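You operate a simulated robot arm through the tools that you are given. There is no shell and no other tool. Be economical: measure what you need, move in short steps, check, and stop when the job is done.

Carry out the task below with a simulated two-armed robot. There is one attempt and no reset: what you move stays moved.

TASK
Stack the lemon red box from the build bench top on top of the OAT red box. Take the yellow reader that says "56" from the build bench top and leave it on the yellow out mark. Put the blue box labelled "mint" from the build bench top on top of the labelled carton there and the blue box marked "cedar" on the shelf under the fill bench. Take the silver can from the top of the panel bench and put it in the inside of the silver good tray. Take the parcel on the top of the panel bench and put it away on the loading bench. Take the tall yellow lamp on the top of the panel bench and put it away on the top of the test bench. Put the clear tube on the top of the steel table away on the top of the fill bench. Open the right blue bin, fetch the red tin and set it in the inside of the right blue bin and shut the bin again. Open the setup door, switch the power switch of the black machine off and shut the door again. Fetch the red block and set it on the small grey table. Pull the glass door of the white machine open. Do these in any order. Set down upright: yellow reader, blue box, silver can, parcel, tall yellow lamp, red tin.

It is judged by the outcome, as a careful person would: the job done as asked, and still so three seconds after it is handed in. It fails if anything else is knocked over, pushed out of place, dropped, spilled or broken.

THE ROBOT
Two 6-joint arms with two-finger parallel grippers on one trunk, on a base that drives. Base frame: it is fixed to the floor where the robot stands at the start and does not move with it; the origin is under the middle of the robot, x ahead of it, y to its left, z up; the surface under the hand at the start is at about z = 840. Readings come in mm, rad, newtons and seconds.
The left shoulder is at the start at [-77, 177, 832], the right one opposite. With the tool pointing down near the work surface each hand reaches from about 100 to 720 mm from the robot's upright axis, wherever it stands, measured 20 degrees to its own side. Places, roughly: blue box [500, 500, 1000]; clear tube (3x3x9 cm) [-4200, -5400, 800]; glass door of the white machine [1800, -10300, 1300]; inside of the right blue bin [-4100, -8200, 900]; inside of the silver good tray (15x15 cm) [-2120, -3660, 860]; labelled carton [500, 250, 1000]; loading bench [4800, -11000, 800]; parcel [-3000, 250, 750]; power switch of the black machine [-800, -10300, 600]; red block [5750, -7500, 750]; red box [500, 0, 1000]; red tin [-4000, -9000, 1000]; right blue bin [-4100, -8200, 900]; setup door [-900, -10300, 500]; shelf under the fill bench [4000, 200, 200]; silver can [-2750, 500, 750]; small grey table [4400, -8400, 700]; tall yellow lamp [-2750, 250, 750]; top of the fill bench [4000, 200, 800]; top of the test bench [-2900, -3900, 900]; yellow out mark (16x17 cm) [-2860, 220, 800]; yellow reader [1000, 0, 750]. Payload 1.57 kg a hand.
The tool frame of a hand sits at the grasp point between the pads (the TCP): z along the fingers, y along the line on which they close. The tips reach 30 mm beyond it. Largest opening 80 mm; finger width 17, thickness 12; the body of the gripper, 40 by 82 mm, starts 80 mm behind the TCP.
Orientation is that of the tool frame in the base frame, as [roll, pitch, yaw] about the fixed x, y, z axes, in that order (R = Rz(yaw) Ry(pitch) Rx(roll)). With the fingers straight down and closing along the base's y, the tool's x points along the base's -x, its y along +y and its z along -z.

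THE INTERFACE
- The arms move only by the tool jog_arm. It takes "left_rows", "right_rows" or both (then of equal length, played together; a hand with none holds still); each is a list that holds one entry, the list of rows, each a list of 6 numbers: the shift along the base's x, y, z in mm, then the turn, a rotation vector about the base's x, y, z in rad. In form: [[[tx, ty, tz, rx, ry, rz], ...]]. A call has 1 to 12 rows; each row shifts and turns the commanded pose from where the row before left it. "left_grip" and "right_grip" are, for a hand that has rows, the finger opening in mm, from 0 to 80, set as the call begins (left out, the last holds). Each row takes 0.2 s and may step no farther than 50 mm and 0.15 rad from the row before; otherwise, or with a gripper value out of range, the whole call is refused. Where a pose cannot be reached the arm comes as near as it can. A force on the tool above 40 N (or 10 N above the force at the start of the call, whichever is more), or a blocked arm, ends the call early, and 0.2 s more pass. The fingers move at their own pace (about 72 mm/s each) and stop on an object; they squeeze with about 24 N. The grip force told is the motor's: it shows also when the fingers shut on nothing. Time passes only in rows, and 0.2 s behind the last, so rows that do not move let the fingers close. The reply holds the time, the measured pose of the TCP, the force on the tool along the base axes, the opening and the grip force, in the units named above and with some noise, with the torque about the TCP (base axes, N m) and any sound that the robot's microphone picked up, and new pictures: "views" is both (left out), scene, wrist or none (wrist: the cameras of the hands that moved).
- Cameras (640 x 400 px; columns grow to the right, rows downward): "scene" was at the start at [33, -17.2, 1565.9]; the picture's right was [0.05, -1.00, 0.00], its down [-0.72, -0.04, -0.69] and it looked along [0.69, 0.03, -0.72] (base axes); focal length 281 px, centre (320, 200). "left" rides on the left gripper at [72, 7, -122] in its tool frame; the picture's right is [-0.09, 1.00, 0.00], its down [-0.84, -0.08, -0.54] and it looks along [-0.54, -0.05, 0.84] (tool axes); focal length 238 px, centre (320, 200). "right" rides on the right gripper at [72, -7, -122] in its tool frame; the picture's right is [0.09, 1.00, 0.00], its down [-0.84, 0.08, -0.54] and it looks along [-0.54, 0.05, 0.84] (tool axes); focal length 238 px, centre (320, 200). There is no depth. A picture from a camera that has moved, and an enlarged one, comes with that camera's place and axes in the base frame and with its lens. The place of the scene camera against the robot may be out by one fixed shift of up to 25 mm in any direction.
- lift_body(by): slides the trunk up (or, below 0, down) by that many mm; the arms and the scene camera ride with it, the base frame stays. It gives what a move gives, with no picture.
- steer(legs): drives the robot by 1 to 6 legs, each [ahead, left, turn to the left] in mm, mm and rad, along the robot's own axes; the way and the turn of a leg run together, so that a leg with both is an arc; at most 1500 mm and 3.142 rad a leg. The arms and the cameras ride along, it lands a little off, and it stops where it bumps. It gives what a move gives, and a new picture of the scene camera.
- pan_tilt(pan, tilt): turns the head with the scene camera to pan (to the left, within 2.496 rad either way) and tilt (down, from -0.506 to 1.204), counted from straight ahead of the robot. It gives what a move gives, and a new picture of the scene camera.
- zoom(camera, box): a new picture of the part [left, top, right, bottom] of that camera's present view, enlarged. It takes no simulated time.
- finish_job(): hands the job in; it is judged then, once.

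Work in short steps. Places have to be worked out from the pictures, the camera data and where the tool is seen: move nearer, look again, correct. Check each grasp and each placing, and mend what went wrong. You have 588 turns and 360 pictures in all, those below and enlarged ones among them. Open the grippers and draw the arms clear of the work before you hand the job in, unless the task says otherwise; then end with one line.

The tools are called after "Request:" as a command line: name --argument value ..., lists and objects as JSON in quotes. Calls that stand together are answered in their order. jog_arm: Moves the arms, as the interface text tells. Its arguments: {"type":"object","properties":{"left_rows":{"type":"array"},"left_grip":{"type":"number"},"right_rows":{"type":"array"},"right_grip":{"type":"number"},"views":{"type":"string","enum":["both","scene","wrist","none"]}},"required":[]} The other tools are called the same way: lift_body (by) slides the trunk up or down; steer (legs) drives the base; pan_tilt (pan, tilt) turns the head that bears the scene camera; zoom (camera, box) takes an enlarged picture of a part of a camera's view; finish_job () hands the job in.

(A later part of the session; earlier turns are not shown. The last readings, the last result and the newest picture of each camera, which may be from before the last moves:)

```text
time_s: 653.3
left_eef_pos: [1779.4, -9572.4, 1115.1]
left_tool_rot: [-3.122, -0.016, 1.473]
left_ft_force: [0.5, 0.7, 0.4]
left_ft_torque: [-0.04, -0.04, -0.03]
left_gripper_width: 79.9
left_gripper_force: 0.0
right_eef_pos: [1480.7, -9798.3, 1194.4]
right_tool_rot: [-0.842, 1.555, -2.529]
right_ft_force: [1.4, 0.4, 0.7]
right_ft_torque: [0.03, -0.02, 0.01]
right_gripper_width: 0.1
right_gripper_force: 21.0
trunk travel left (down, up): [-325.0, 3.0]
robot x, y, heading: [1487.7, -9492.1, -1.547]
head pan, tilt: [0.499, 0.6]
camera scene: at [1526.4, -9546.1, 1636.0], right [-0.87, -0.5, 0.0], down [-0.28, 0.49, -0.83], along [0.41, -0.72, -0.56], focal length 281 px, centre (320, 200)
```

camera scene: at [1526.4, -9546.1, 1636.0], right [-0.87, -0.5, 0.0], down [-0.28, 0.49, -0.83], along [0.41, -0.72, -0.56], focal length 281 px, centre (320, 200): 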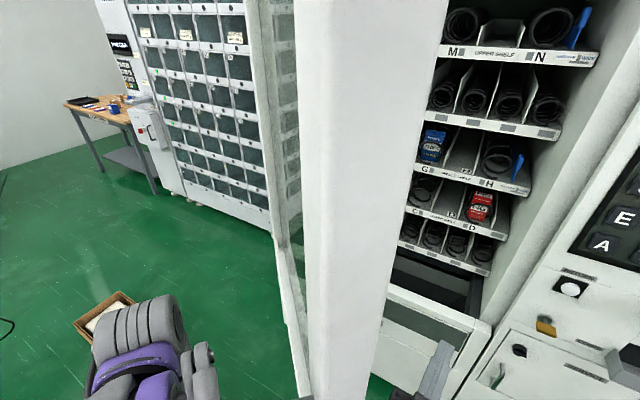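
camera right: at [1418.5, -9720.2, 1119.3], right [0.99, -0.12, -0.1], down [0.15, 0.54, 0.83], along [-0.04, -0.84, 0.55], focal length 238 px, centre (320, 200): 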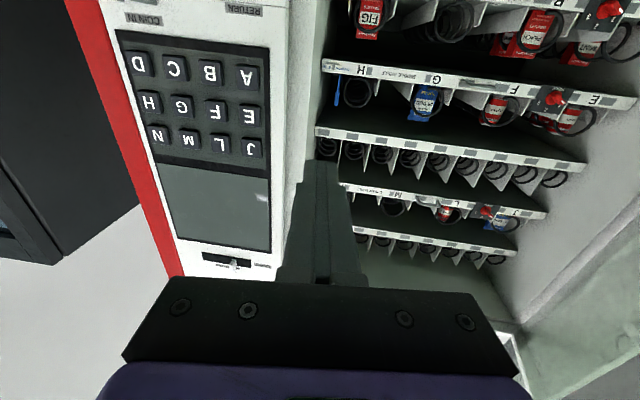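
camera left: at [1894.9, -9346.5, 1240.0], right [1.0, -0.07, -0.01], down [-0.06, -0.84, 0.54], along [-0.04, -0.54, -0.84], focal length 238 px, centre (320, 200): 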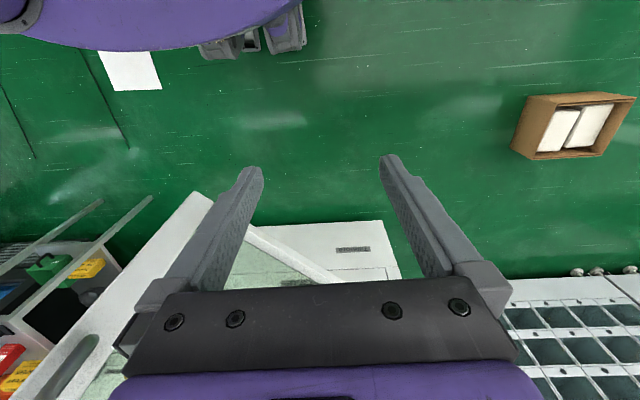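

Door is ≈46° now. Move the right hand across to the door's inner face, then push slowly.

Request:
jog_arm --right_rows '[[[35, 0, 0, 0, 0, 0], [35, 0, 0, 0, 0, 0], [30, 0, 0, 0, 0, 0], [10, 0, 0, 0, 0, 0], [5, 0, 0, 0, 0, 0], [3, 1, 0, 0, 0, 0], [3, 1, 0, 0, 0, 0], [3, 1, 0, 0, 0, 0], [3, 1, 0, 0, 0, 0], [3, 1, 0, 0, 0, 0], [3, 1, 0, 0, 0, 0], [3, 1, 0, 0, 0, 0]]]' --views "scene"

```text
time_s: 655.6
left_eef_pos: [1752.8, -9539.3, 1125.4]
left_tool_rot: [3.134, 0.011, 1.475]
left_ft_force: [15.8, -6.8, 4.9]
left_ft_torque: [0.68, 1.72, 0.43]
left_gripper_width: 66.4
left_gripper_force: 0.1
right_eef_pos: [1542.4, -9757.1, 1200.1]
right_tool_rot: [0.333, 1.529, -1.409]
right_ft_force: [0.6, 0.2, 0.5]
right_ft_torque: [-0.01, -0.05, -0.01]
right_gripper_width: 0.1
right_gripper_force: 21.4
trunk travel left (down, up): [-325.0, 3.0]
robot x, y, heading: [1489.0, -9488.2, -1.545]
head pan, tilt: [0.499, 0.6]
stopped in row 11 (left hand): the force on the tool passed its limit at 42 N (the readings are from after the stop); the commanded pose is now the measured one
camera scene: at [1486.4, -9497.6, 1637.6], right [-0.87, -0.5, -0.01], down [-0.26, 0.47, -0.84], along [0.43, -0.73, -0.54], focal length 281 px, centre (320, 200)
```

scene: 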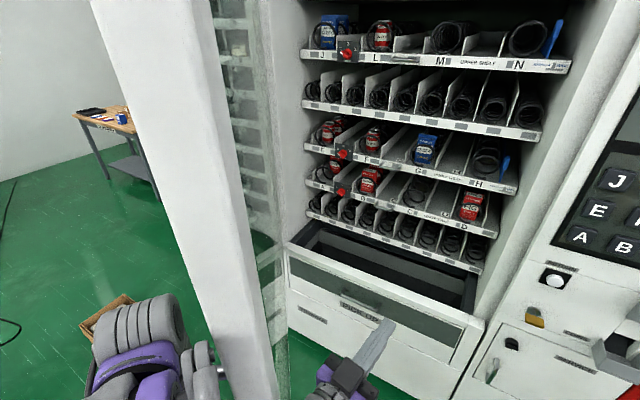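

The door swung against the idle left hand. Draw the base back and slightly west to clear it.

Request:
steer --legs '[[-150, -60, 0]]'

Request:
pan_tilt --pan 0.35 --tilt 0.6

```text
time_s: 656.3
left_eef_pos: [1755.4, -9541.3, 1122.2]
left_tool_rot: [3.141, -0.001, 1.477]
left_ft_force: [2.8, 0.9, 0.7]
left_ft_torque: [0.0, 0.06, -0.03]
left_gripper_width: 78.0
left_gripper_force: 0.1
right_eef_pos: [1539.4, -9760.5, 1193.6]
right_tool_rot: [0.141, 1.54, -1.6]
right_ft_force: [-0.5, 0.2, -0.1]
right_ft_torque: [-0.04, 0.03, 0.02]
right_gripper_width: 0.2
right_gripper_force: 21.5
trunk travel left (down, up): [-325.0, 3.0]
robot x, y, heading: [1482.4, -9479.7, -1.548]
head pan, tilt: [0.499, 0.6]
stopped in leg 1: the robot was blocked; the commanded pose is now the measured one
camera scene: at [1493.6, -9507.6, 1637.2], right [-0.86, -0.5, -0.01], down [-0.27, 0.47, -0.84], along [0.42, -0.72, -0.55], focal length 281 px, centre (320, 200)
```

scene: 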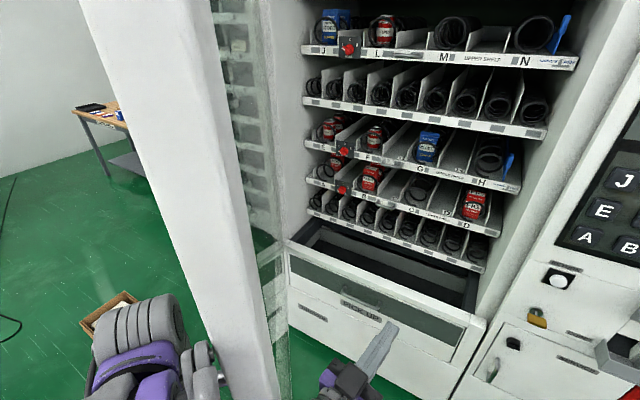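

```text
time_s: 657.0
left_eef_pos: [1753.4, -9542.8, 1123.0]
left_tool_rot: [3.14, -0.001, 1.475]
left_ft_force: [3.0, -0.7, 1.8]
left_ft_torque: [0.0, 0.13, 0.02]
left_gripper_width: 77.4
left_gripper_force: 0.1
right_eef_pos: [1539.8, -9761.6, 1192.3]
right_tool_rot: [0.229, 1.541, -1.512]
right_ft_force: [0.1, 0.3, 0.1]
right_ft_torque: [0.0, -0.01, 0.0]
right_gripper_width: 0.0
right_gripper_force: 21.5
trunk travel left (down, up): [-325.0, 3.0]
robot x, y, heading: [1483.5, -9482.8, -1.542]
head pan, tilt: [0.351, 0.6]
camera scene: at [1479.8, -9513.3, 1636.5], right [-0.93, -0.37, -0.01], down [-0.19, 0.51, -0.84], along [0.31, -0.78, -0.55], focal length 281 px, centre (320, 200)
```

scene: 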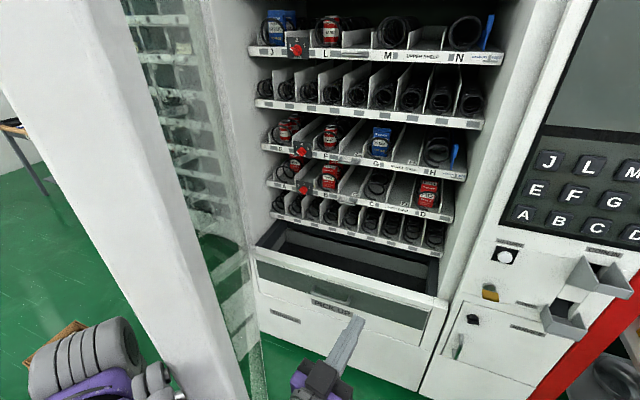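

The left arm sits on the outer side of the door; moving west pulls against it. Move straight back and slightly east instead.

Request:
steer --legs '[[-100, 40, 0]]'

```text
time_s: 658.2
left_eef_pos: [1811.4, -9466.4, 1116.5]
left_tool_rot: [-3.125, -0.017, 1.474]
left_ft_force: [0.3, -0.8, 0.0]
left_ft_torque: [-0.02, -0.02, -0.03]
left_gripper_width: 79.9
left_gripper_force: 0.1
right_eef_pos: [1601.9, -9687.6, 1188.7]
right_tool_rot: [-0.75, 1.55, -2.485]
right_ft_force: [0.5, -0.6, 0.6]
right_ft_torque: [0.0, -0.01, -0.04]
right_gripper_width: 0.1
right_gripper_force: 21.4
trunk travel left (down, up): [-325.0, 3.0]
robot x, y, heading: [1520.2, -9383.5, -1.538]
head pan, tilt: [0.351, 0.6]
camera scene: at [1546.0, -9447.0, 1636.3], right [-0.93, -0.37, 0.0], down [-0.21, 0.53, -0.82], along [0.3, -0.77, -0.57], focal length 281 px, centre (320, 200)
```

scene: 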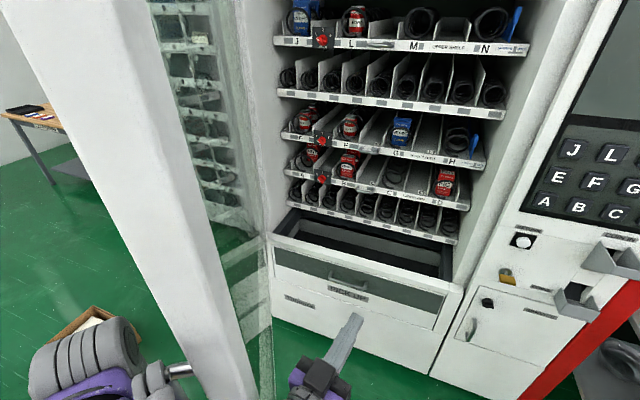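

Freed; the door is ≈54° open. Back up a bit more so the left arm clears the swing, extend the right hand, and nudge the door wider.

Request:
steer --legs '[[-130, 0, 0]]'

Request:
jog_arm --right_rows '[[[0, -45, 0, 0, 0, 0], [0, -45, 0, 0, 0, 0], [0, -45, 0, 0, 0, 0], [0, -20, 0, 0, 0, 0], [12, 0, 0, 0, 0, 0], [6, 0, 0, 0, 0, 0], [4, 0, 0, 0, 0, 0], [4, 0, 0, 0, 0, 0], [4, 0, 0, 0, 0, 0], [4, 0, 0, 0, 0, 0], [4, 0, 0, 0, 0, 0]]]' --views "scene"

```text
time_s: 659.4
left_eef_pos: [1808.2, -9336.9, 1117.0]
left_tool_rot: [-3.125, -0.019, 1.475]
left_ft_force: [0.0, 0.1, -0.6]
left_ft_torque: [0.0, 0.0, 0.01]
left_gripper_width: 80.3
left_gripper_force: 0.0
right_eef_pos: [1597.6, -9558.3, 1188.3]
right_tool_rot: [-0.762, 1.552, -2.504]
right_ft_force: [0.0, 0.2, -1.2]
right_ft_torque: [0.01, 0.0, -0.01]
right_gripper_width: 0.0
right_gripper_force: 21.2
trunk travel left (down, up): [-325.0, 3.0]
robot x, y, heading: [1522.9, -9257.5, -1.544]
head pan, tilt: [0.351, 0.6]
camera scene: at [1543.1, -9317.8, 1636.2], right [-0.93, -0.37, 0.0], down [-0.21, 0.53, -0.82], along [0.3, -0.77, -0.57], focal length 281 px, centre (320, 200)
```

scene: 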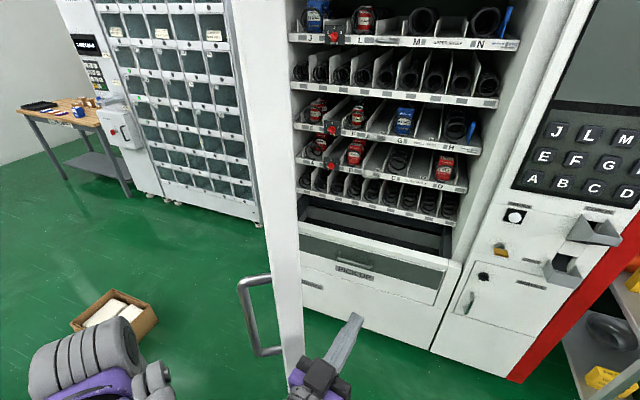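

```text
time_s: 661.8
left_eef_pos: [1808.9, -9337.1, 1115.8]
left_tool_rot: [-3.125, -0.018, 1.474]
left_ft_force: [0.5, 0.1, -0.4]
left_ft_torque: [0.0, 0.03, -0.02]
left_gripper_width: 79.9
left_gripper_force: 0.1
right_eef_pos: [1638.1, -9712.5, 1187.2]
right_tool_rot: [-0.785, 1.551, -2.525]
right_ft_force: [0.5, 0.0, -0.7]
right_ft_torque: [0.02, 0.02, 0.01]
right_gripper_width: 0.0
right_gripper_force: 21.3
trunk travel left (down, up): [-325.0, 3.0]
robot x, y, heading: [1518.3, -9255.0, -1.546]
head pan, tilt: [0.351, 0.6]
camera scene: at [1543.8, -9317.1, 1636.0], right [-0.93, -0.37, 0.0], down [-0.21, 0.53, -0.82], along [0.3, -0.77, -0.57], focal length 281 px, centre (320, 200)
```

scene: 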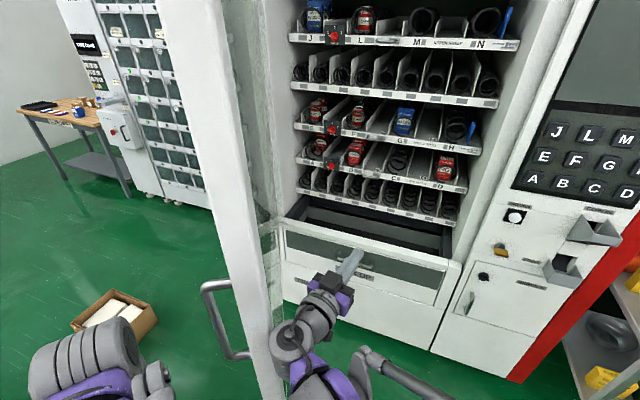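

The forearm nudges the door open. Continue pushing +x slowly.

Request:
jog_arm --right_rows '[[[4, 0, 0, 0, 0, 0], [5, 0, 0, 0, 0, 0], [5, 0, 0, 0, 0, 0], [6, 0, 0, 0, 0, 0], [6, 0, 0, 0, 0, 0], [7, 1, 0, 0, 0, 0], [7, 1, 0, 0, 0, 0], [8, 1, 0, 0, 0, 0], [8, 1, 0, 0, 0, 0], [9, 1, 0, 0, 0, 0], [9, 1, 0, 0, 0, 0], [9, 1, 0, 0, 0, 0]]]' --views "scene"

```text
time_s: 664.4
left_eef_pos: [1808.2, -9336.1, 1116.8]
left_tool_rot: [-3.124, -0.018, 1.475]
left_ft_force: [-0.3, 0.5, -0.3]
left_ft_torque: [-0.02, 0.03, -0.01]
left_gripper_width: 80.0
left_gripper_force: 0.0
right_eef_pos: [1718.7, -9705.4, 1189.0]
right_tool_rot: [-0.779, 1.55, -2.519]
right_ft_force: [-0.5, -0.3, -1.5]
right_ft_torque: [-0.02, 0.0, 0.0]
right_gripper_width: 0.0
right_gripper_force: 21.6
trunk travel left (down, up): [-325.0, 3.0]
robot x, y, heading: [1518.2, -9253.9, -1.547]
head pan, tilt: [0.351, 0.6]
camera scene: at [1543.5, -9316.7, 1636.0], right [-0.93, -0.37, 0.0], down [-0.21, 0.53, -0.82], along [0.3, -0.77, -0.57], focal length 281 px, centre (320, 200)
```

scene: 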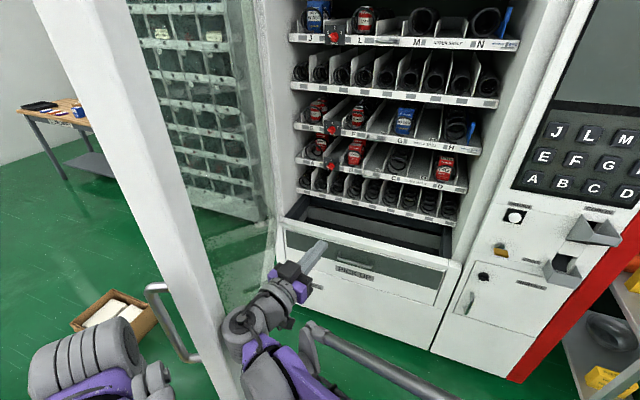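

Door ≈65° open. Withdraw the right hand west, then back.

Request:
jog_arm --right_rows '[[[-40, 0, 0, 0, 0, 0], [-40, 0, 0, 0, 0, 0], [-40, 10, 0, 0, 0, 0], [-40, 20, 0, 0, 0, 0], [-20, 40, 0, 0, 0, 0], [0, 45, 0, 0, 0, 0], [0, 45, 0, 0, 0, 0], [0, 20, 0, 0, 0, 0]]]' --views "scene"

```text
time_s: 666.2
left_eef_pos: [1808.6, -9337.1, 1115.4]
left_tool_rot: [-3.124, -0.016, 1.475]
left_ft_force: [0.7, -0.3, -0.3]
left_ft_torque: [0.01, 0.03, 0.01]
left_gripper_width: 79.9
left_gripper_force: 0.0
right_eef_pos: [1539.8, -9522.9, 1186.3]
right_tool_rot: [-0.769, 1.55, -2.511]
right_ft_force: [-0.3, -0.2, -0.1]
right_ft_torque: [-0.02, -0.01, -0.03]
right_gripper_width: 0.0
right_gripper_force: 21.2
trunk travel left (down, up): [-325.0, 3.0]
robot x, y, heading: [1518.4, -9256.1, -1.546]
head pan, tilt: [0.351, 0.6]
camera scene: at [1543.2, -9316.7, 1636.0], right [-0.93, -0.37, 0.0], down [-0.21, 0.53, -0.83], along [0.3, -0.77, -0.56], focal length 281 px, centre (320, 200)
```

scene: 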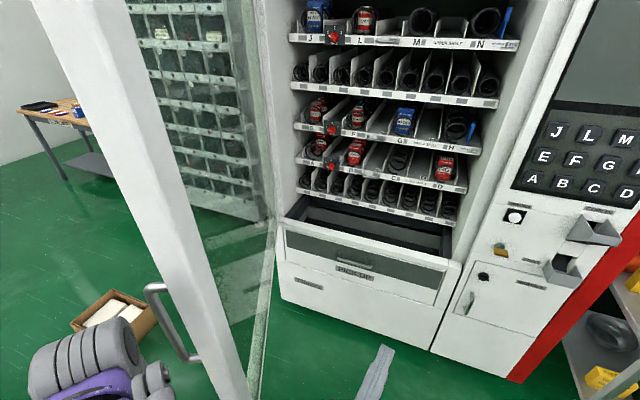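

Door stays open. Strafe west, then forward a bit, then on toward the black machine.

Request:
steer --legs '[[0, -450, 0], [250, -300, 0], [0, -700, 0]]'

Request:
pan_tilt --pan -0.5 --tilt 0.35

```text
time_s: 679.6
left_eef_pos: [376.0, -9621.5, 1115.5]
left_tool_rot: [-3.124, -0.016, 1.485]
left_ft_force: [-0.6, 0.0, 0.5]
left_ft_torque: [-0.01, 0.01, 0.0]
left_gripper_width: 80.0
left_gripper_force: 0.1
right_eef_pos: [110.3, -9808.6, 1186.8]
right_tool_rot: [-0.764, 1.55, -2.495]
right_ft_force: [-1.7, 0.1, -0.4]
right_ft_torque: [0.01, -0.01, 0.01]
right_gripper_width: 0.0
right_gripper_force: 21.5
trunk travel left (down, up): [-325.0, 3.0]
robot x, y, heading: [85.9, -9544.1, -1.535]
head pan, tilt: [0.351, 0.6]
camera scene: at [110.3, -9603.1, 1636.0], right [-0.93, -0.38, 0.0], down [-0.21, 0.52, -0.83], along [0.31, -0.76, -0.56], focal length 281 px, centre (320, 200)
```

scene: 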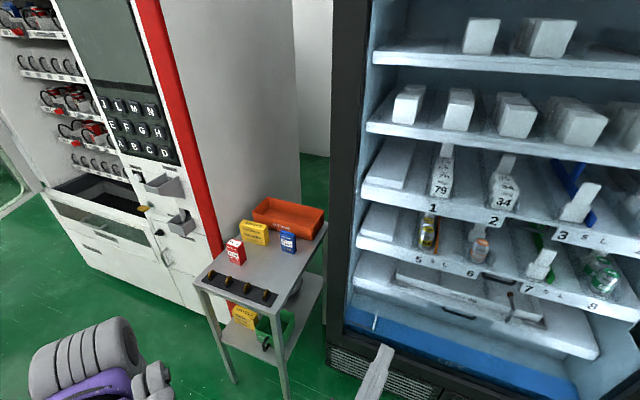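

```text
time_s: 680.8
left_eef_pos: [376.3, -9620.2, 1115.8]
left_tool_rot: [-3.124, -0.018, 1.485]
left_ft_force: [0.0, 0.2, -0.2]
left_ft_torque: [0.02, 0.02, -0.04]
left_gripper_width: 79.9
left_gripper_force: 0.1
right_eef_pos: [109.7, -9809.0, 1186.7]
right_tool_rot: [-0.761, 1.55, -2.49]
right_ft_force: [0.4, 0.5, 0.2]
right_ft_torque: [0.0, 0.0, 0.0]
right_gripper_width: 0.0
right_gripper_force: 21.1
trunk travel left (down, up): [-325.0, 3.0]
robot x, y, heading: [83.0, -9545.8, -1.536]
head pan, tilt: [-0.499, 0.351]
camera scene: at [35.4, -9604.7, 1658.7], right [-0.9, 0.44, 0.0], down [0.15, 0.31, -0.94], along [-0.42, -0.84, -0.34], focal length 281 px, centre (320, 200)
```

scene: 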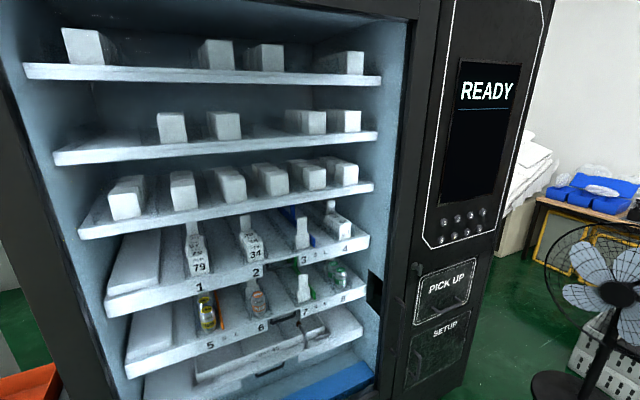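

The SETUP door is low on the black machine at ≈[-990,-10300,500]. Drive there and lower the trunk.

Request:
steer --legs '[[0, -900, -0.03]]'

Request:
lift_body --by -315

Request:
pan_tilt --pan -0.2 --tilt 0.75

```text
time_s: 689.0
left_eef_pos: [-520.0, -9643.9, 1115.6]
left_tool_rot: [-3.123, -0.018, 1.425]
left_ft_force: [-0.8, -0.2, 0.3]
left_ft_torque: [-0.02, -0.03, -0.03]
left_gripper_width: 80.1
left_gripper_force: 0.0
right_eef_pos: [-796.2, -9817.8, 1187.3]
right_tool_rot: [-0.763, 1.549, -2.552]
right_ft_force: [-0.8, 0.4, -0.1]
right_ft_torque: [-0.03, 0.0, 0.0]
right_gripper_width: 0.0
right_gripper_force: 21.0
trunk travel left (down, up): [-325.0, 3.0]
robot x, y, heading: [-805.6, -9550.9, -1.596]
head pan, tilt: [-0.499, 0.351]
camera scene: at [-857.5, -9609.0, 1658.7], right [-0.87, 0.5, 0.0], down [0.17, 0.3, -0.94], along [-0.47, -0.81, -0.34], focal length 281 px, centre (320, 200)
```

scene: 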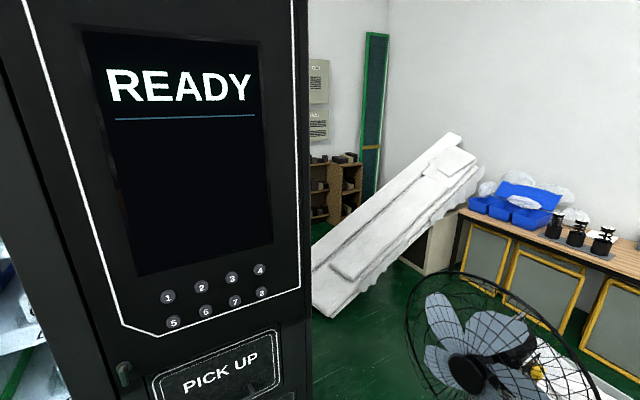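

```text
time_s: 692.1
left_eef_pos: [-529.4, -9660.6, 806.6]
left_tool_rot: [-3.1, -0.011, 1.327]
left_ft_force: [0.2, 0.4, 0.4]
left_ft_torque: [0.01, -0.02, -0.05]
left_gripper_width: 80.3
left_gripper_force: 0.1
right_eef_pos: [-798.0, -9816.3, 872.8]
right_tool_rot: [-0.764, 1.55, -2.554]
right_ft_force: [-0.6, 0.9, -0.2]
right_ft_torque: [-0.03, 0.01, 0.02]
right_gripper_width: 0.1
right_gripper_force: 21.4
trunk travel left (down, up): [-10.0, 318.0]
robot x, y, heading: [-806.2, -9549.1, -1.587]
head pan, tilt: [-0.499, 0.351]
```

```text
time_s: 693.0
left_eef_pos: [-529.1, -9659.1, 804.8]
left_tool_rot: [-3.1, -0.012, 1.328]
left_ft_force: [0.3, -0.1, 0.6]
left_ft_torque: [0.0, 0.0, -0.01]
left_gripper_width: 80.0
left_gripper_force: 0.1
right_eef_pos: [-796.0, -9816.3, 871.9]
right_tool_rot: [-0.765, 1.55, -2.553]
right_ft_force: [-1.0, 0.4, 0.7]
right_ft_torque: [-0.02, -0.02, 0.01]
right_gripper_width: 0.0
right_gripper_force: 21.1
trunk travel left (down, up): [-10.0, 318.0]
robot x, y, heading: [-807.0, -9553.0, -1.589]
head pan, tilt: [-0.201, 0.75]
camera scene: at [-830.7, -9661.2, 1299.1], right [-0.98, 0.22, 0.0], down [0.15, 0.66, -0.73], along [-0.16, -0.71, -0.68], focal length 281 px, centre (320, 200)
```

scene: 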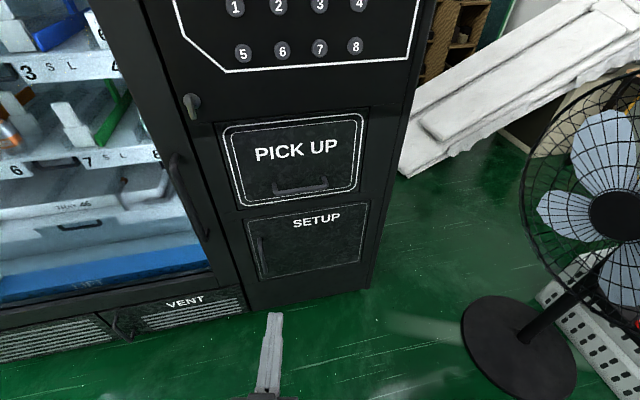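

Zoom in on the setup door.

Request:
zoom --camera "scene" --box '[210, 180, 400, 310]'

```text
3.08 times, centred on (305, 245) of scene
camera zoom: at [-830.7, -9661.2, 1299.1], right [-0.98, 0.22, 0.0], down [0.15, 0.66, -0.73], along [-0.16, -0.71, -0.68], focal length 864 px, centre (366, 62)
```

zoom: 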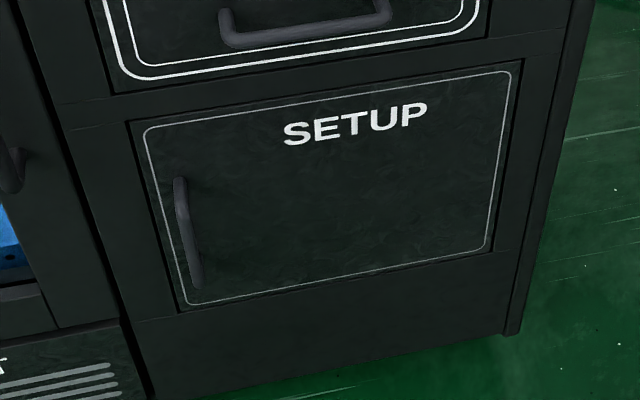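

Setup door: x −722…−1157, handle bar at x≈-760, z≈371–575, hinge on the right (west). Reposition the base east of it and bring the right hand down in front of the handle.

Request:
steer --legs '[[0, 160, 0], [120, 0, 0.01]]'

Request:
jog_arm --right_rows '[[[-12, 0, -45, 0, 0, 0], [-12, 0, -45, 0, 0, 0], [-12, 0, -45, 0, 0, 0], [-12, 0, -45, 0, 0, 0], [-12, 0, -45, 0, 0, 0], [-12, 0, -45, 0, 0, 0], [-12, 0, -45, 0, 0, 0], [-12, 0, -45, 0, 0, 0], [-12, 0, -38, 0, 0, 0], [0, 0, 0, 0, 0, 0]]]' --right_grip 60

```text
time_s: 695.9
left_eef_pos: [-362.7, -9780.2, 803.1]
left_tool_rot: [-3.1, -0.012, 1.339]
left_ft_force: [-0.1, 0.1, -0.5]
left_ft_torque: [0.01, 0.02, -0.01]
left_gripper_width: 79.9
left_gripper_force: 0.1
right_eef_pos: [-628.4, -9941.1, 871.8]
right_tool_rot: [-0.785, 1.55, -2.564]
right_ft_force: [-0.2, -0.3, 0.1]
right_ft_torque: [0.0, -0.01, 0.03]
right_gripper_width: 0.2
right_gripper_force: 21.1
trunk travel left (down, up): [-10.0, 318.0]
robot x, y, heading: [-638.4, -9671.3, -1.581]
head pan, tilt: [-0.201, 0.75]
camera scene: at [-664.1, -9786.1, 1298.9], right [-0.98, 0.21, 0.0], down [0.14, 0.67, -0.73], along [-0.15, -0.71, -0.68], focal length 281 px, centre (320, 200)
```

scene: 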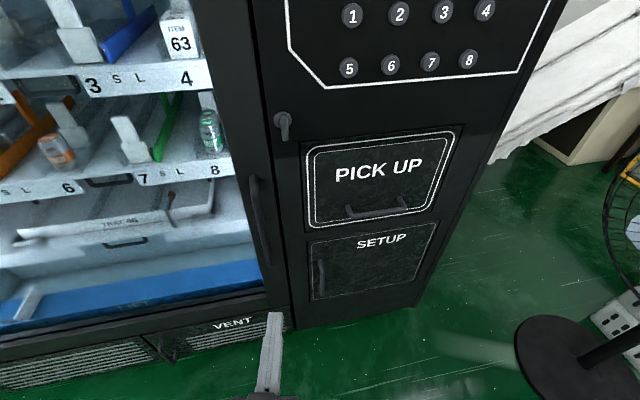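

```text
time_s: 698.1
left_eef_pos: [-363.4, -9779.8, 801.7]
left_tool_rot: [-3.098, -0.012, 1.335]
left_ft_force: [0.2, 0.2, 0.4]
left_ft_torque: [-0.01, -0.03, -0.02]
left_gripper_width: 80.3
left_gripper_force: 0.1
right_eef_pos: [-701.4, -10023.7, 707.3]
right_tool_rot: [-0.808, 1.552, -2.585]
right_ft_force: [0.8, 0.0, -0.4]
right_ft_torque: [0.02, 0.03, 0.0]
right_gripper_width: 60.2
right_gripper_force: 0.1
right hand out of reach, approached as far as the arm can: row 4, 5, 6, 7, 8, 9
trunk travel left (down, up): [-10.0, 318.0]
robot x, y, heading: [-639.9, -9678.1, -1.579]
head pan, tilt: [-0.201, 0.75]
camera scene: at [-664.1, -9785.5, 1299.0], right [-0.98, 0.21, 0.0], down [0.14, 0.67, -0.73], along [-0.15, -0.72, -0.68], focal length 281 px, centre (320, 200)
camera right: at [-683.2, -9903.4, 633.0], right [0.97, -0.21, -0.11], down [0.2, 0.52, 0.83], along [-0.11, -0.83, 0.55], focal length 238 px, centre (320, 200)
```

scene: 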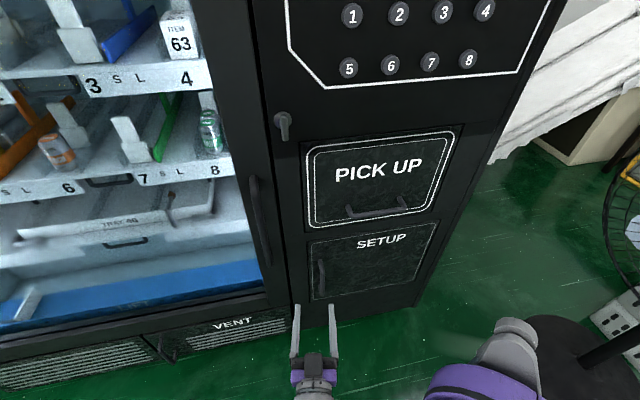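
right: 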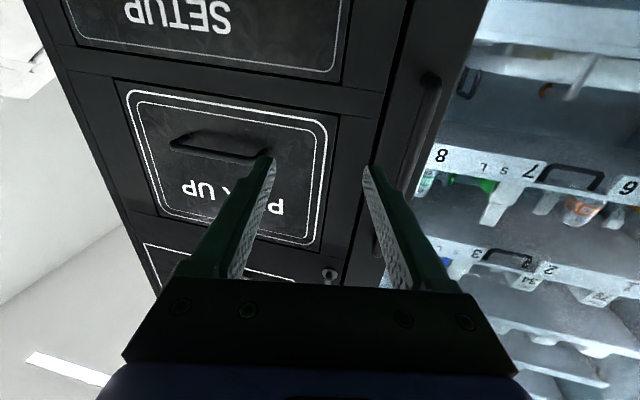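

Too close for that low pose; extend forward first, then lower.

Request:
jog_arm --right_rows '[[[-10, -40, 0, 0, 0, 0], [-10, -40, 0, 0, 0, 0], [-10, -40, -10, 0, 0, 0], [-10, -10, -40, 0, 0, 0], [-5, 0, -45, 0, 0, 0], [-5, 0, -45, 0, 0, 0], [-5, 0, -45, 0, 0, 0], [-5, 0, -45, 0, 0, 0], [0, 0, 0, 0, 0, 0]]]'

```text
time_s: 699.8
left_eef_pos: [-363.3, -9779.7, 802.5]
left_tool_rot: [-3.099, -0.012, 1.335]
left_ft_force: [-0.8, -0.7, -0.3]
left_ft_torque: [-0.01, 0.01, -0.04]
left_gripper_width: 80.2
left_gripper_force: 0.1
right_eef_pos: [-743.8, -10212.0, 548.0]
right_tool_rot: [-0.589, 1.548, -2.363]
right_ft_force: [1.1, 7.1, 3.2]
right_ft_torque: [-0.06, -0.12, 0.27]
right_gripper_width: 59.4
right_gripper_force: 0.0
right hand out of reach, approached as far as the arm can: row 5, 6, 7, 8
trunk travel left (down, up): [-10.0, 318.0]
robot x, y, heading: [-641.6, -9676.3, -1.581]
head pan, tilt: [-0.201, 0.75]
stopped in row 8 (right hand): the force on the tool passed its limit at 70 N (the readings are from after the stop); the commanded pose is now the measured one
camera scene: at [-664.1, -9785.6, 1299.0], right [-0.98, 0.21, 0.0], down [0.14, 0.67, -0.73], along [-0.15, -0.71, -0.68], focal length 281 px, centre (320, 200)
camera right: at [-724.4, -10092.1, 472.5], right [0.97, -0.21, -0.1], down [0.2, 0.53, 0.83], along [-0.12, -0.82, 0.56], focal length 238 px, centre (320, 200)
```

scene: 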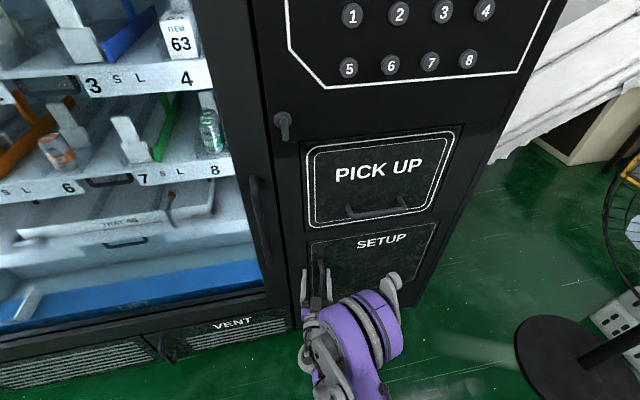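
right: 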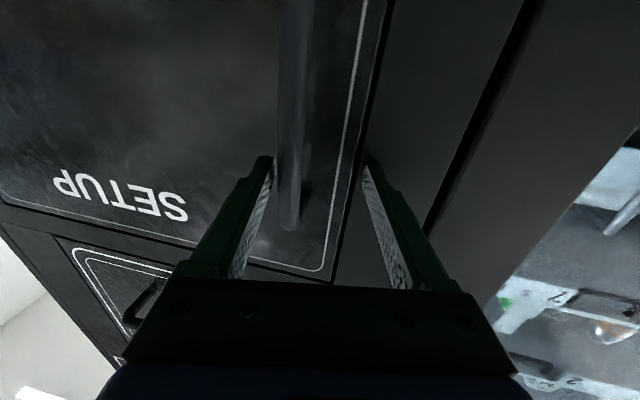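

The tips touched the front (plane ≈ y -10245), and the bar is already between the fingers. Back off, centre and close.

Request:
jog_arm --right_rows '[[[0, 6, 0, 0, 0, 0], [-14, 0, 0, 0, 0, 0], [0, 0, 0, 0, 0, 0]]]' --views "wrist"

```text
time_s: 700.4
left_eef_pos: [-364.5, -9778.8, 802.8]
left_tool_rot: [-3.098, -0.013, 1.333]
left_ft_force: [0.0, -0.9, 0.0]
left_ft_torque: [-0.02, 0.0, -0.01]
left_gripper_width: 80.1
left_gripper_force: 0.1
right_eef_pos: [-744.5, -10212.0, 547.8]
right_tool_rot: [-0.733, 1.552, -2.502]
right_ft_force: [2.9, 6.2, 3.0]
right_ft_torque: [-0.06, -0.08, 0.33]
right_gripper_width: 61.0
right_gripper_force: 0.9
right hand out of reach, approached as far as the arm can: row 1, 2
trunk travel left (down, up): [-10.0, 318.0]
robot x, y, heading: [-642.0, -9675.7, -1.581]
head pan, tilt: [-0.201, 0.75]
stopped in row 2 (right hand): the force on the tool passed its limit at 55 N (the readings are from after the stop); the commanded pose is now the measured one
camera right: at [-727.0, -10091.8, 473.2], right [0.97, -0.2, -0.11], down [0.2, 0.53, 0.83], along [-0.11, -0.83, 0.55], focal length 238 px, centre (320, 200)
```

right: 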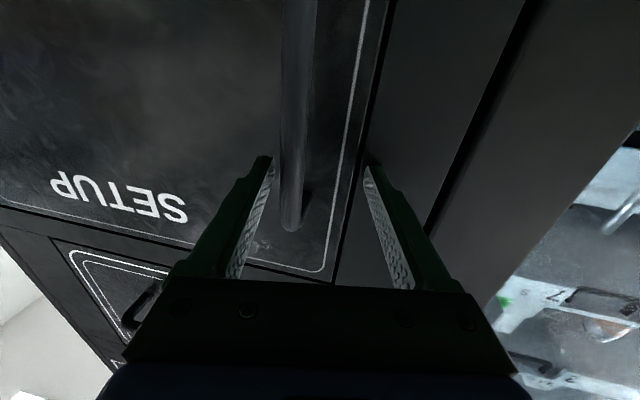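

At the arm's limit. Back the base 90 mm, pitch the tool down ~0.4 rad, and re-approach.

Request:
steer --legs '[[-90, -20, 0]]'

Request:
jog_arm --right_rows '[[[0, 0, 0, 0.1, 0, 0], [0, 0, 0, 0.1, 0, 0], [0, 0, 0, 0.1, 0, 0], [0, 0, 10, 0.1, 0, 0], [0, 0, 0, 0, 0, 0]]]'

```text
time_s: 701.5
left_eef_pos: [-383.4, -9689.3, 802.6]
left_tool_rot: [-3.096, -0.012, 1.334]
left_ft_force: [0.1, -0.2, 0.2]
left_ft_torque: [0.02, 0.0, 0.03]
left_gripper_width: 79.9
left_gripper_force: 0.0
right_eef_pos: [-763.2, -10123.1, 547.0]
right_tool_rot: [-0.727, 1.552, -2.498]
right_ft_force: [0.7, -0.3, 0.2]
right_ft_torque: [-0.01, 0.01, 0.0]
right_gripper_width: 60.0
right_gripper_force: 0.1
trunk travel left (down, up): [-10.0, 318.0]
robot x, y, heading: [-660.3, -9586.8, -1.58]
head pan, tilt: [-0.201, 0.75]
camera scene: at [-683.0, -9695.6, 1299.0], right [-0.98, 0.21, 0.0], down [0.14, 0.67, -0.73], along [-0.15, -0.72, -0.68], focal length 281 px, centre (320, 200)
```

scene: 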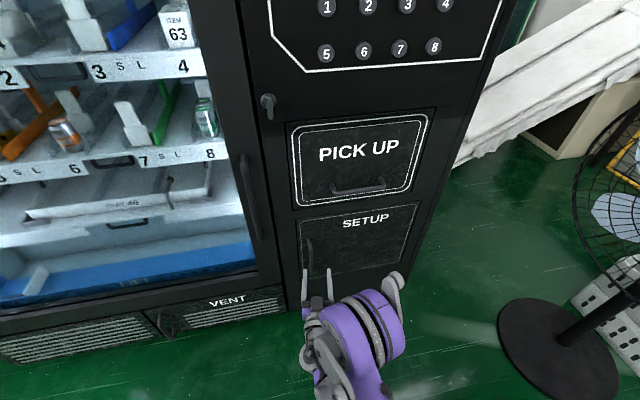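

```text
time_s: 702.7
left_eef_pos: [-382.6, -9690.4, 802.8]
left_tool_rot: [-3.098, -0.013, 1.334]
left_ft_force: [0.2, -0.4, -0.4]
left_ft_torque: [-0.02, -0.02, 0.02]
left_gripper_width: 80.1
left_gripper_force: 0.1
right_eef_pos: [-762.7, -10123.1, 556.6]
right_tool_rot: [-2.904, 1.181, 1.614]
right_ft_force: [-0.4, 0.5, -0.9]
right_ft_torque: [-0.01, -0.01, -0.02]
right_gripper_width: 60.3
right_gripper_force: 0.0
trunk travel left (down, up): [-10.0, 318.0]
robot x, y, heading: [-658.4, -9587.8, -1.581]
head pan, tilt: [-0.201, 0.75]
camera scene: at [-682.9, -9696.2, 1299.0], right [-0.98, 0.21, 0.0], down [0.14, 0.67, -0.73], along [-0.15, -0.72, -0.68], focal length 281 px, centre (320, 200)
camera right: at [-745.9, -9984.3, 535.2], right [0.97, -0.14, -0.17], down [0.2, 0.16, 0.97], along [-0.11, -0.98, 0.18], focal length 238 px, centre (320, 200)
```

scene: 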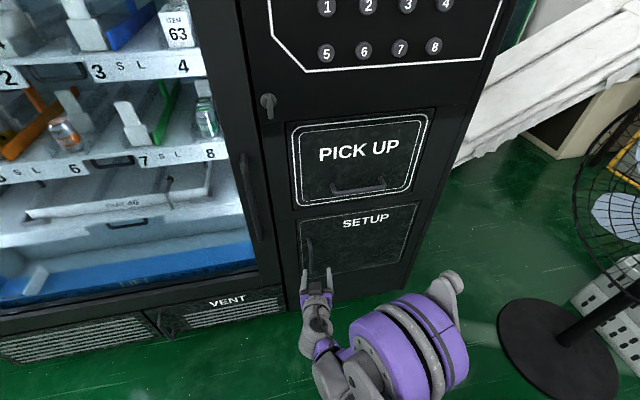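
right: 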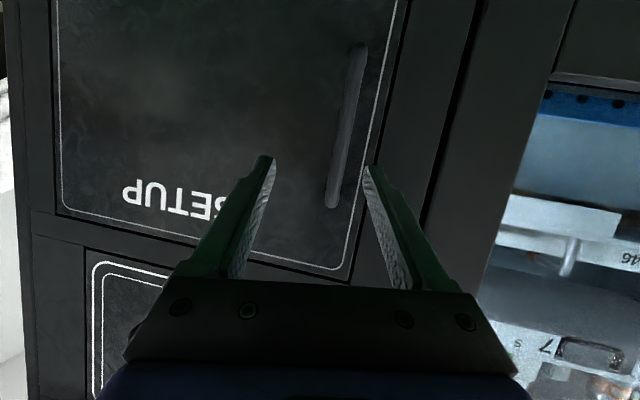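

Handle x≈-760, z≈437–579. Approach the bar's middle.

Request:
jog_arm --right_rows '[[[1, -25, -12, 0, 0, 0], [1, -25, -12, 0, 0, 0], [0, -20, -12, 0, 0, 0], [0, -10, -4, 0, 0, 0], [0, 0, 0, 0, 0, 0]]]' --views "wrist"

```text
time_s: 703.9
left_eef_pos: [-382.6, -9689.5, 802.9]
left_tool_rot: [-3.098, -0.013, 1.333]
left_ft_force: [0.1, -0.1, -0.3]
left_ft_torque: [-0.02, -0.01, -0.01]
left_gripper_width: 80.0
left_gripper_force: 0.0
right_eef_pos: [-762.4, -10204.5, 519.2]
right_tool_rot: [-2.902, 1.181, 1.614]
right_ft_force: [0.1, -0.3, -0.2]
right_ft_torque: [0.02, 0.0, 0.01]
right_gripper_width: 59.9
right_gripper_force: 0.1
trunk travel left (down, up): [-10.0, 318.0]
robot x, y, heading: [-662.6, -9584.7, -1.578]
head pan, tilt: [-0.201, 0.75]
camera right: at [-744.9, -10065.2, 495.5], right [0.97, -0.14, -0.17], down [0.2, 0.16, 0.97], along [-0.11, -0.98, 0.19], focal length 238 px, centre (320, 200)
```

right: 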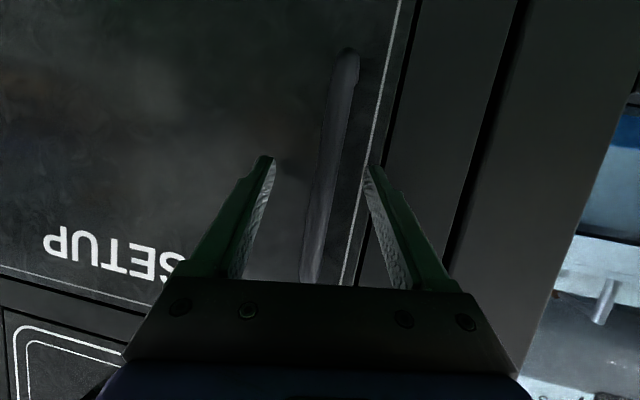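

Bar is centred between the fingers. Close.

Request:
jog_arm --right_rows '[[[0, 0, 0, 0, 0, 0], [0, 0, 0, 0, 0, 0], [0, 0, 0, 0, 0, 0]]]' --right_grip 0 --views "wrist"

```text
time_s: 704.7
left_eef_pos: [-382.3, -9690.3, 802.2]
left_tool_rot: [-3.097, -0.012, 1.334]
left_ft_force: [0.6, 0.6, 0.1]
left_ft_torque: [0.0, -0.01, -0.03]
left_gripper_width: 80.1
left_gripper_force: 0.0
right_eef_pos: [-761.8, -10204.4, 517.7]
right_tool_rot: [-2.907, 1.182, 1.613]
right_ft_force: [13.1, 1.7, -3.0]
right_ft_torque: [-0.09, -0.57, 0.09]
right_gripper_width: 15.0
right_gripper_force: 31.0
trunk travel left (down, up): [-10.0, 318.0]
robot x, y, heading: [-659.4, -9587.3, -1.586]
head pan, tilt: [-0.201, 0.75]
camera right: at [-743.0, -10065.1, 495.5], right [0.98, -0.14, -0.17], down [0.19, 0.16, 0.97], along [-0.11, -0.98, 0.19], focal length 238 px, centre (320, 200)
```

right: 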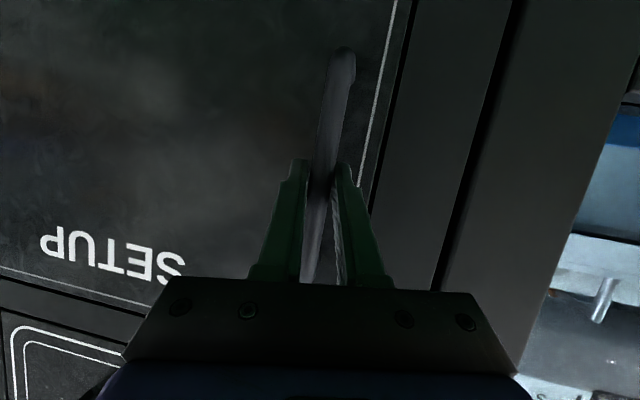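

Gripped. Pull along the arc (hinge ≈[-1125,-10245], radius ≈366).

Request:
jog_arm --right_rows '[[[-2, 14, 0, 0, 0, 0.02], [-3, 18, 0, 0, 0, 0.03], [-5, 21, 0, 0, 0, 0.04], [-9, 29, 0, 0, 0, 0.05], [-12, 30, 0, 0, 0, 0.05], [-15, 28, 0, 0, 0, 0.05], [-17, 27, 0, 0, 0, 0.05], [0, 0, 0, 0, 0, 0]]]' --views "scene"

```text
time_s: 706.0
left_eef_pos: [-383.4, -9691.1, 803.8]
left_tool_rot: [-3.098, -0.012, 1.331]
left_ft_force: [-1.0, 0.4, -0.6]
left_ft_torque: [0.0, 0.0, 0.02]
left_gripper_width: 79.9
left_gripper_force: 0.1
right_eef_pos: [-798.4, -10082.8, 522.0]
right_tool_rot: [-2.928, 1.175, 1.803]
right_ft_force: [0.1, 1.2, -3.7]
right_ft_torque: [0.68, -0.59, -0.12]
right_gripper_width: 15.3
right_gripper_force: 31.3
right hand out of reach, approached as far as the arm can: row 6
trunk travel left (down, up): [-10.0, 318.0]
robot x, y, heading: [-663.2, -9583.6, -1.578]
head pan, tilt: [-0.201, 0.75]
stopped in row 6 (right hand): the force on the tool passed its limit at 55 N (the readings are from after the stop); the commanded pose is now the measured one
camera scene: at [-683.3, -9696.1, 1299.0], right [-0.98, 0.21, 0.0], down [0.14, 0.67, -0.73], along [-0.15, -0.72, -0.68], focal length 281 px, centre (320, 200)
```

scene: 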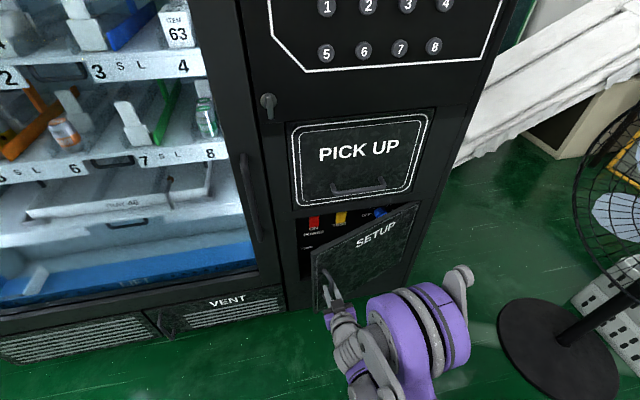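

Door ≈26° open, coloured switches visible inside. Continue by moving the base along the arc.

Request:
steer --legs '[[-50, -28, 0], [-45, -38, 0], [-42, -48, 0]]'

```text
time_s: 708.3
left_eef_pos: [-495.3, -9552.3, 803.2]
left_tool_rot: [-3.099, -0.014, 1.334]
left_ft_force: [-0.2, 0.2, -0.8]
left_ft_torque: [0.01, -0.04, -0.01]
left_gripper_width: 80.2
left_gripper_force: 0.1
right_eef_pos: [-910.5, -9946.5, 521.8]
right_tool_rot: [-2.926, 1.177, 1.804]
right_ft_force: [-19.4, -25.7, -0.3]
right_ft_torque: [-0.09, -0.5, -0.11]
right_gripper_width: 15.2
right_gripper_force: 30.9
trunk travel left (down, up): [-10.0, 318.0]
robot x, y, heading: [-773.3, -9450.7, -1.581]
head pan, tilt: [-0.201, 0.75]
camera scene: at [-795.9, -9559.5, 1298.9], right [-0.98, 0.21, 0.0], down [0.14, 0.67, -0.73], along [-0.15, -0.71, -0.68], focal length 281 px, centre (320, 200)
```

scene: 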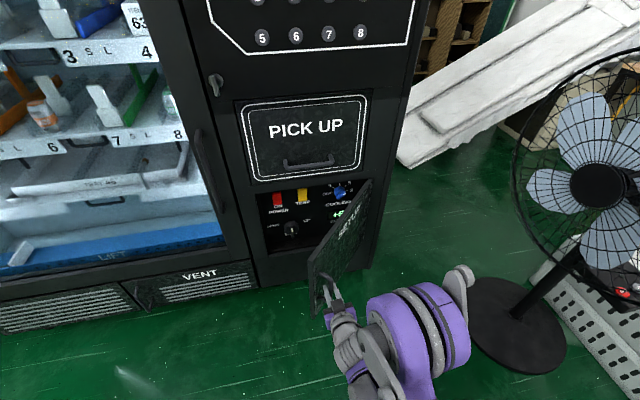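

Now ≈55°. Continue toward 85°.

Request:
steer --legs '[[-25, -40, 0], [-20, -45, 0], [-12, -45, 0]]'

Request:
zoom --camera "scene" --box '[180, 150, 380, 280]'

```text
time_s: 710.7
left_eef_pos: [-621.4, -9492.7, 802.1]
left_tool_rot: [-3.099, -0.012, 1.333]
left_ft_force: [1.3, 0.3, -0.5]
left_ft_torque: [-0.01, 0.0, -0.01]
left_gripper_width: 80.0
left_gripper_force: 0.1
right_eef_pos: [-1038.8, -9885.5, 523.3]
right_tool_rot: [-2.921, 1.176, 1.808]
right_ft_force: [6.2, 23.9, -12.0]
right_ft_torque: [0.24, -0.61, 0.07]
right_gripper_width: 15.0
right_gripper_force: 31.5
trunk travel left (down, up): [-10.0, 318.0]
robot x, y, heading: [-901.0, -9386.2, -1.579]
head pan, tilt: [-0.201, 0.75]
camera scene: at [-922.8, -9498.4, 1299.0], right [-0.98, 0.21, 0.0], down [0.14, 0.67, -0.73], along [-0.15, -0.72, -0.68], focal length 281 px, centre (320, 200)
```

scene: 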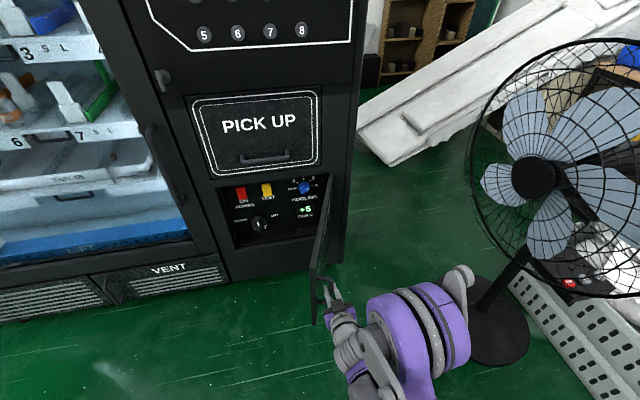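

```text
3.08 times, centred on (280, 215) of scene
camera zoom: at [-922.8, -9498.4, 1299.0], right [-0.98, 0.21, 0.0], down [0.14, 0.67, -0.73], along [-0.15, -0.72, -0.68], focal length 864 px, centre (443, 154)
```

zoom: 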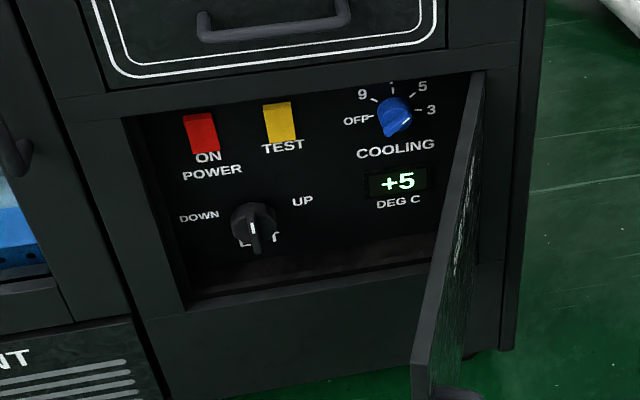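

The door is ≈78° open; the red rocker is labelled ON / POWER. Release the handle, back off, and shift the base east so the right hand faces the switch.

Request:
jog_arm --right_rows '[[[0, 0, 0, 0, 0, 0], [0, 0, 0, 0, 0, 0], [0, 0, 0, 0, 0, 0]]]' --right_grip 50 --views "none"

Request:
steer --legs '[[-110, 0, 0], [0, 240, 0]]'

```text
time_s: 711.5
left_eef_pos: [-623.2, -9493.7, 802.2]
left_tool_rot: [-3.097, -0.012, 1.336]
left_ft_force: [-0.3, 0.0, 0.5]
left_ft_torque: [0.02, 0.01, 0.0]
left_gripper_width: 80.0
left_gripper_force: 0.0
right_eef_pos: [-1037.2, -9888.3, 524.3]
right_tool_rot: [-2.92, 1.177, 1.809]
right_ft_force: [0.3, 0.2, 0.0]
right_ft_torque: [0.01, 0.02, -0.02]
right_gripper_width: 50.2
right_gripper_force: 0.0
trunk travel left (down, up): [-10.0, 318.0]
robot x, y, heading: [-899.8, -9389.1, -1.578]
head pan, tilt: [-0.201, 0.75]
```

```text
time_s: 715.0
left_eef_pos: [-378.2, -9384.5, 802.7]
left_tool_rot: [-3.098, -0.014, 1.341]
left_ft_force: [-0.8, -0.5, 0.0]
left_ft_torque: [-0.03, 0.01, 0.01]
left_gripper_width: 79.9
left_gripper_force: 0.1
right_eef_pos: [-790.9, -9781.1, 522.1]
right_tool_rot: [-2.923, 1.176, 1.818]
right_ft_force: [-0.6, -0.7, -0.2]
right_ft_torque: [-0.02, 0.0, -0.02]
right_gripper_width: 49.6
right_gripper_force: 0.0
trunk travel left (down, up): [-10.0, 318.0]
robot x, y, heading: [-654.0, -9285.5, -1.574]
head pan, tilt: [-0.201, 0.75]
camera scene: at [-678.6, -9393.0, 1299.0], right [-0.98, 0.2, 0.0], down [0.14, 0.67, -0.73], along [-0.15, -0.72, -0.68], focal length 281 px, centre (320, 200)
```

scene: 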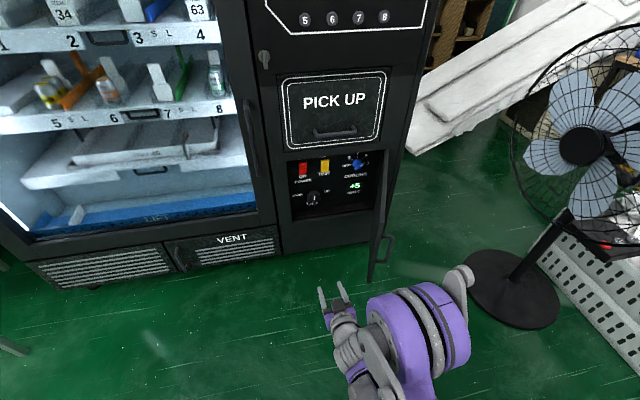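

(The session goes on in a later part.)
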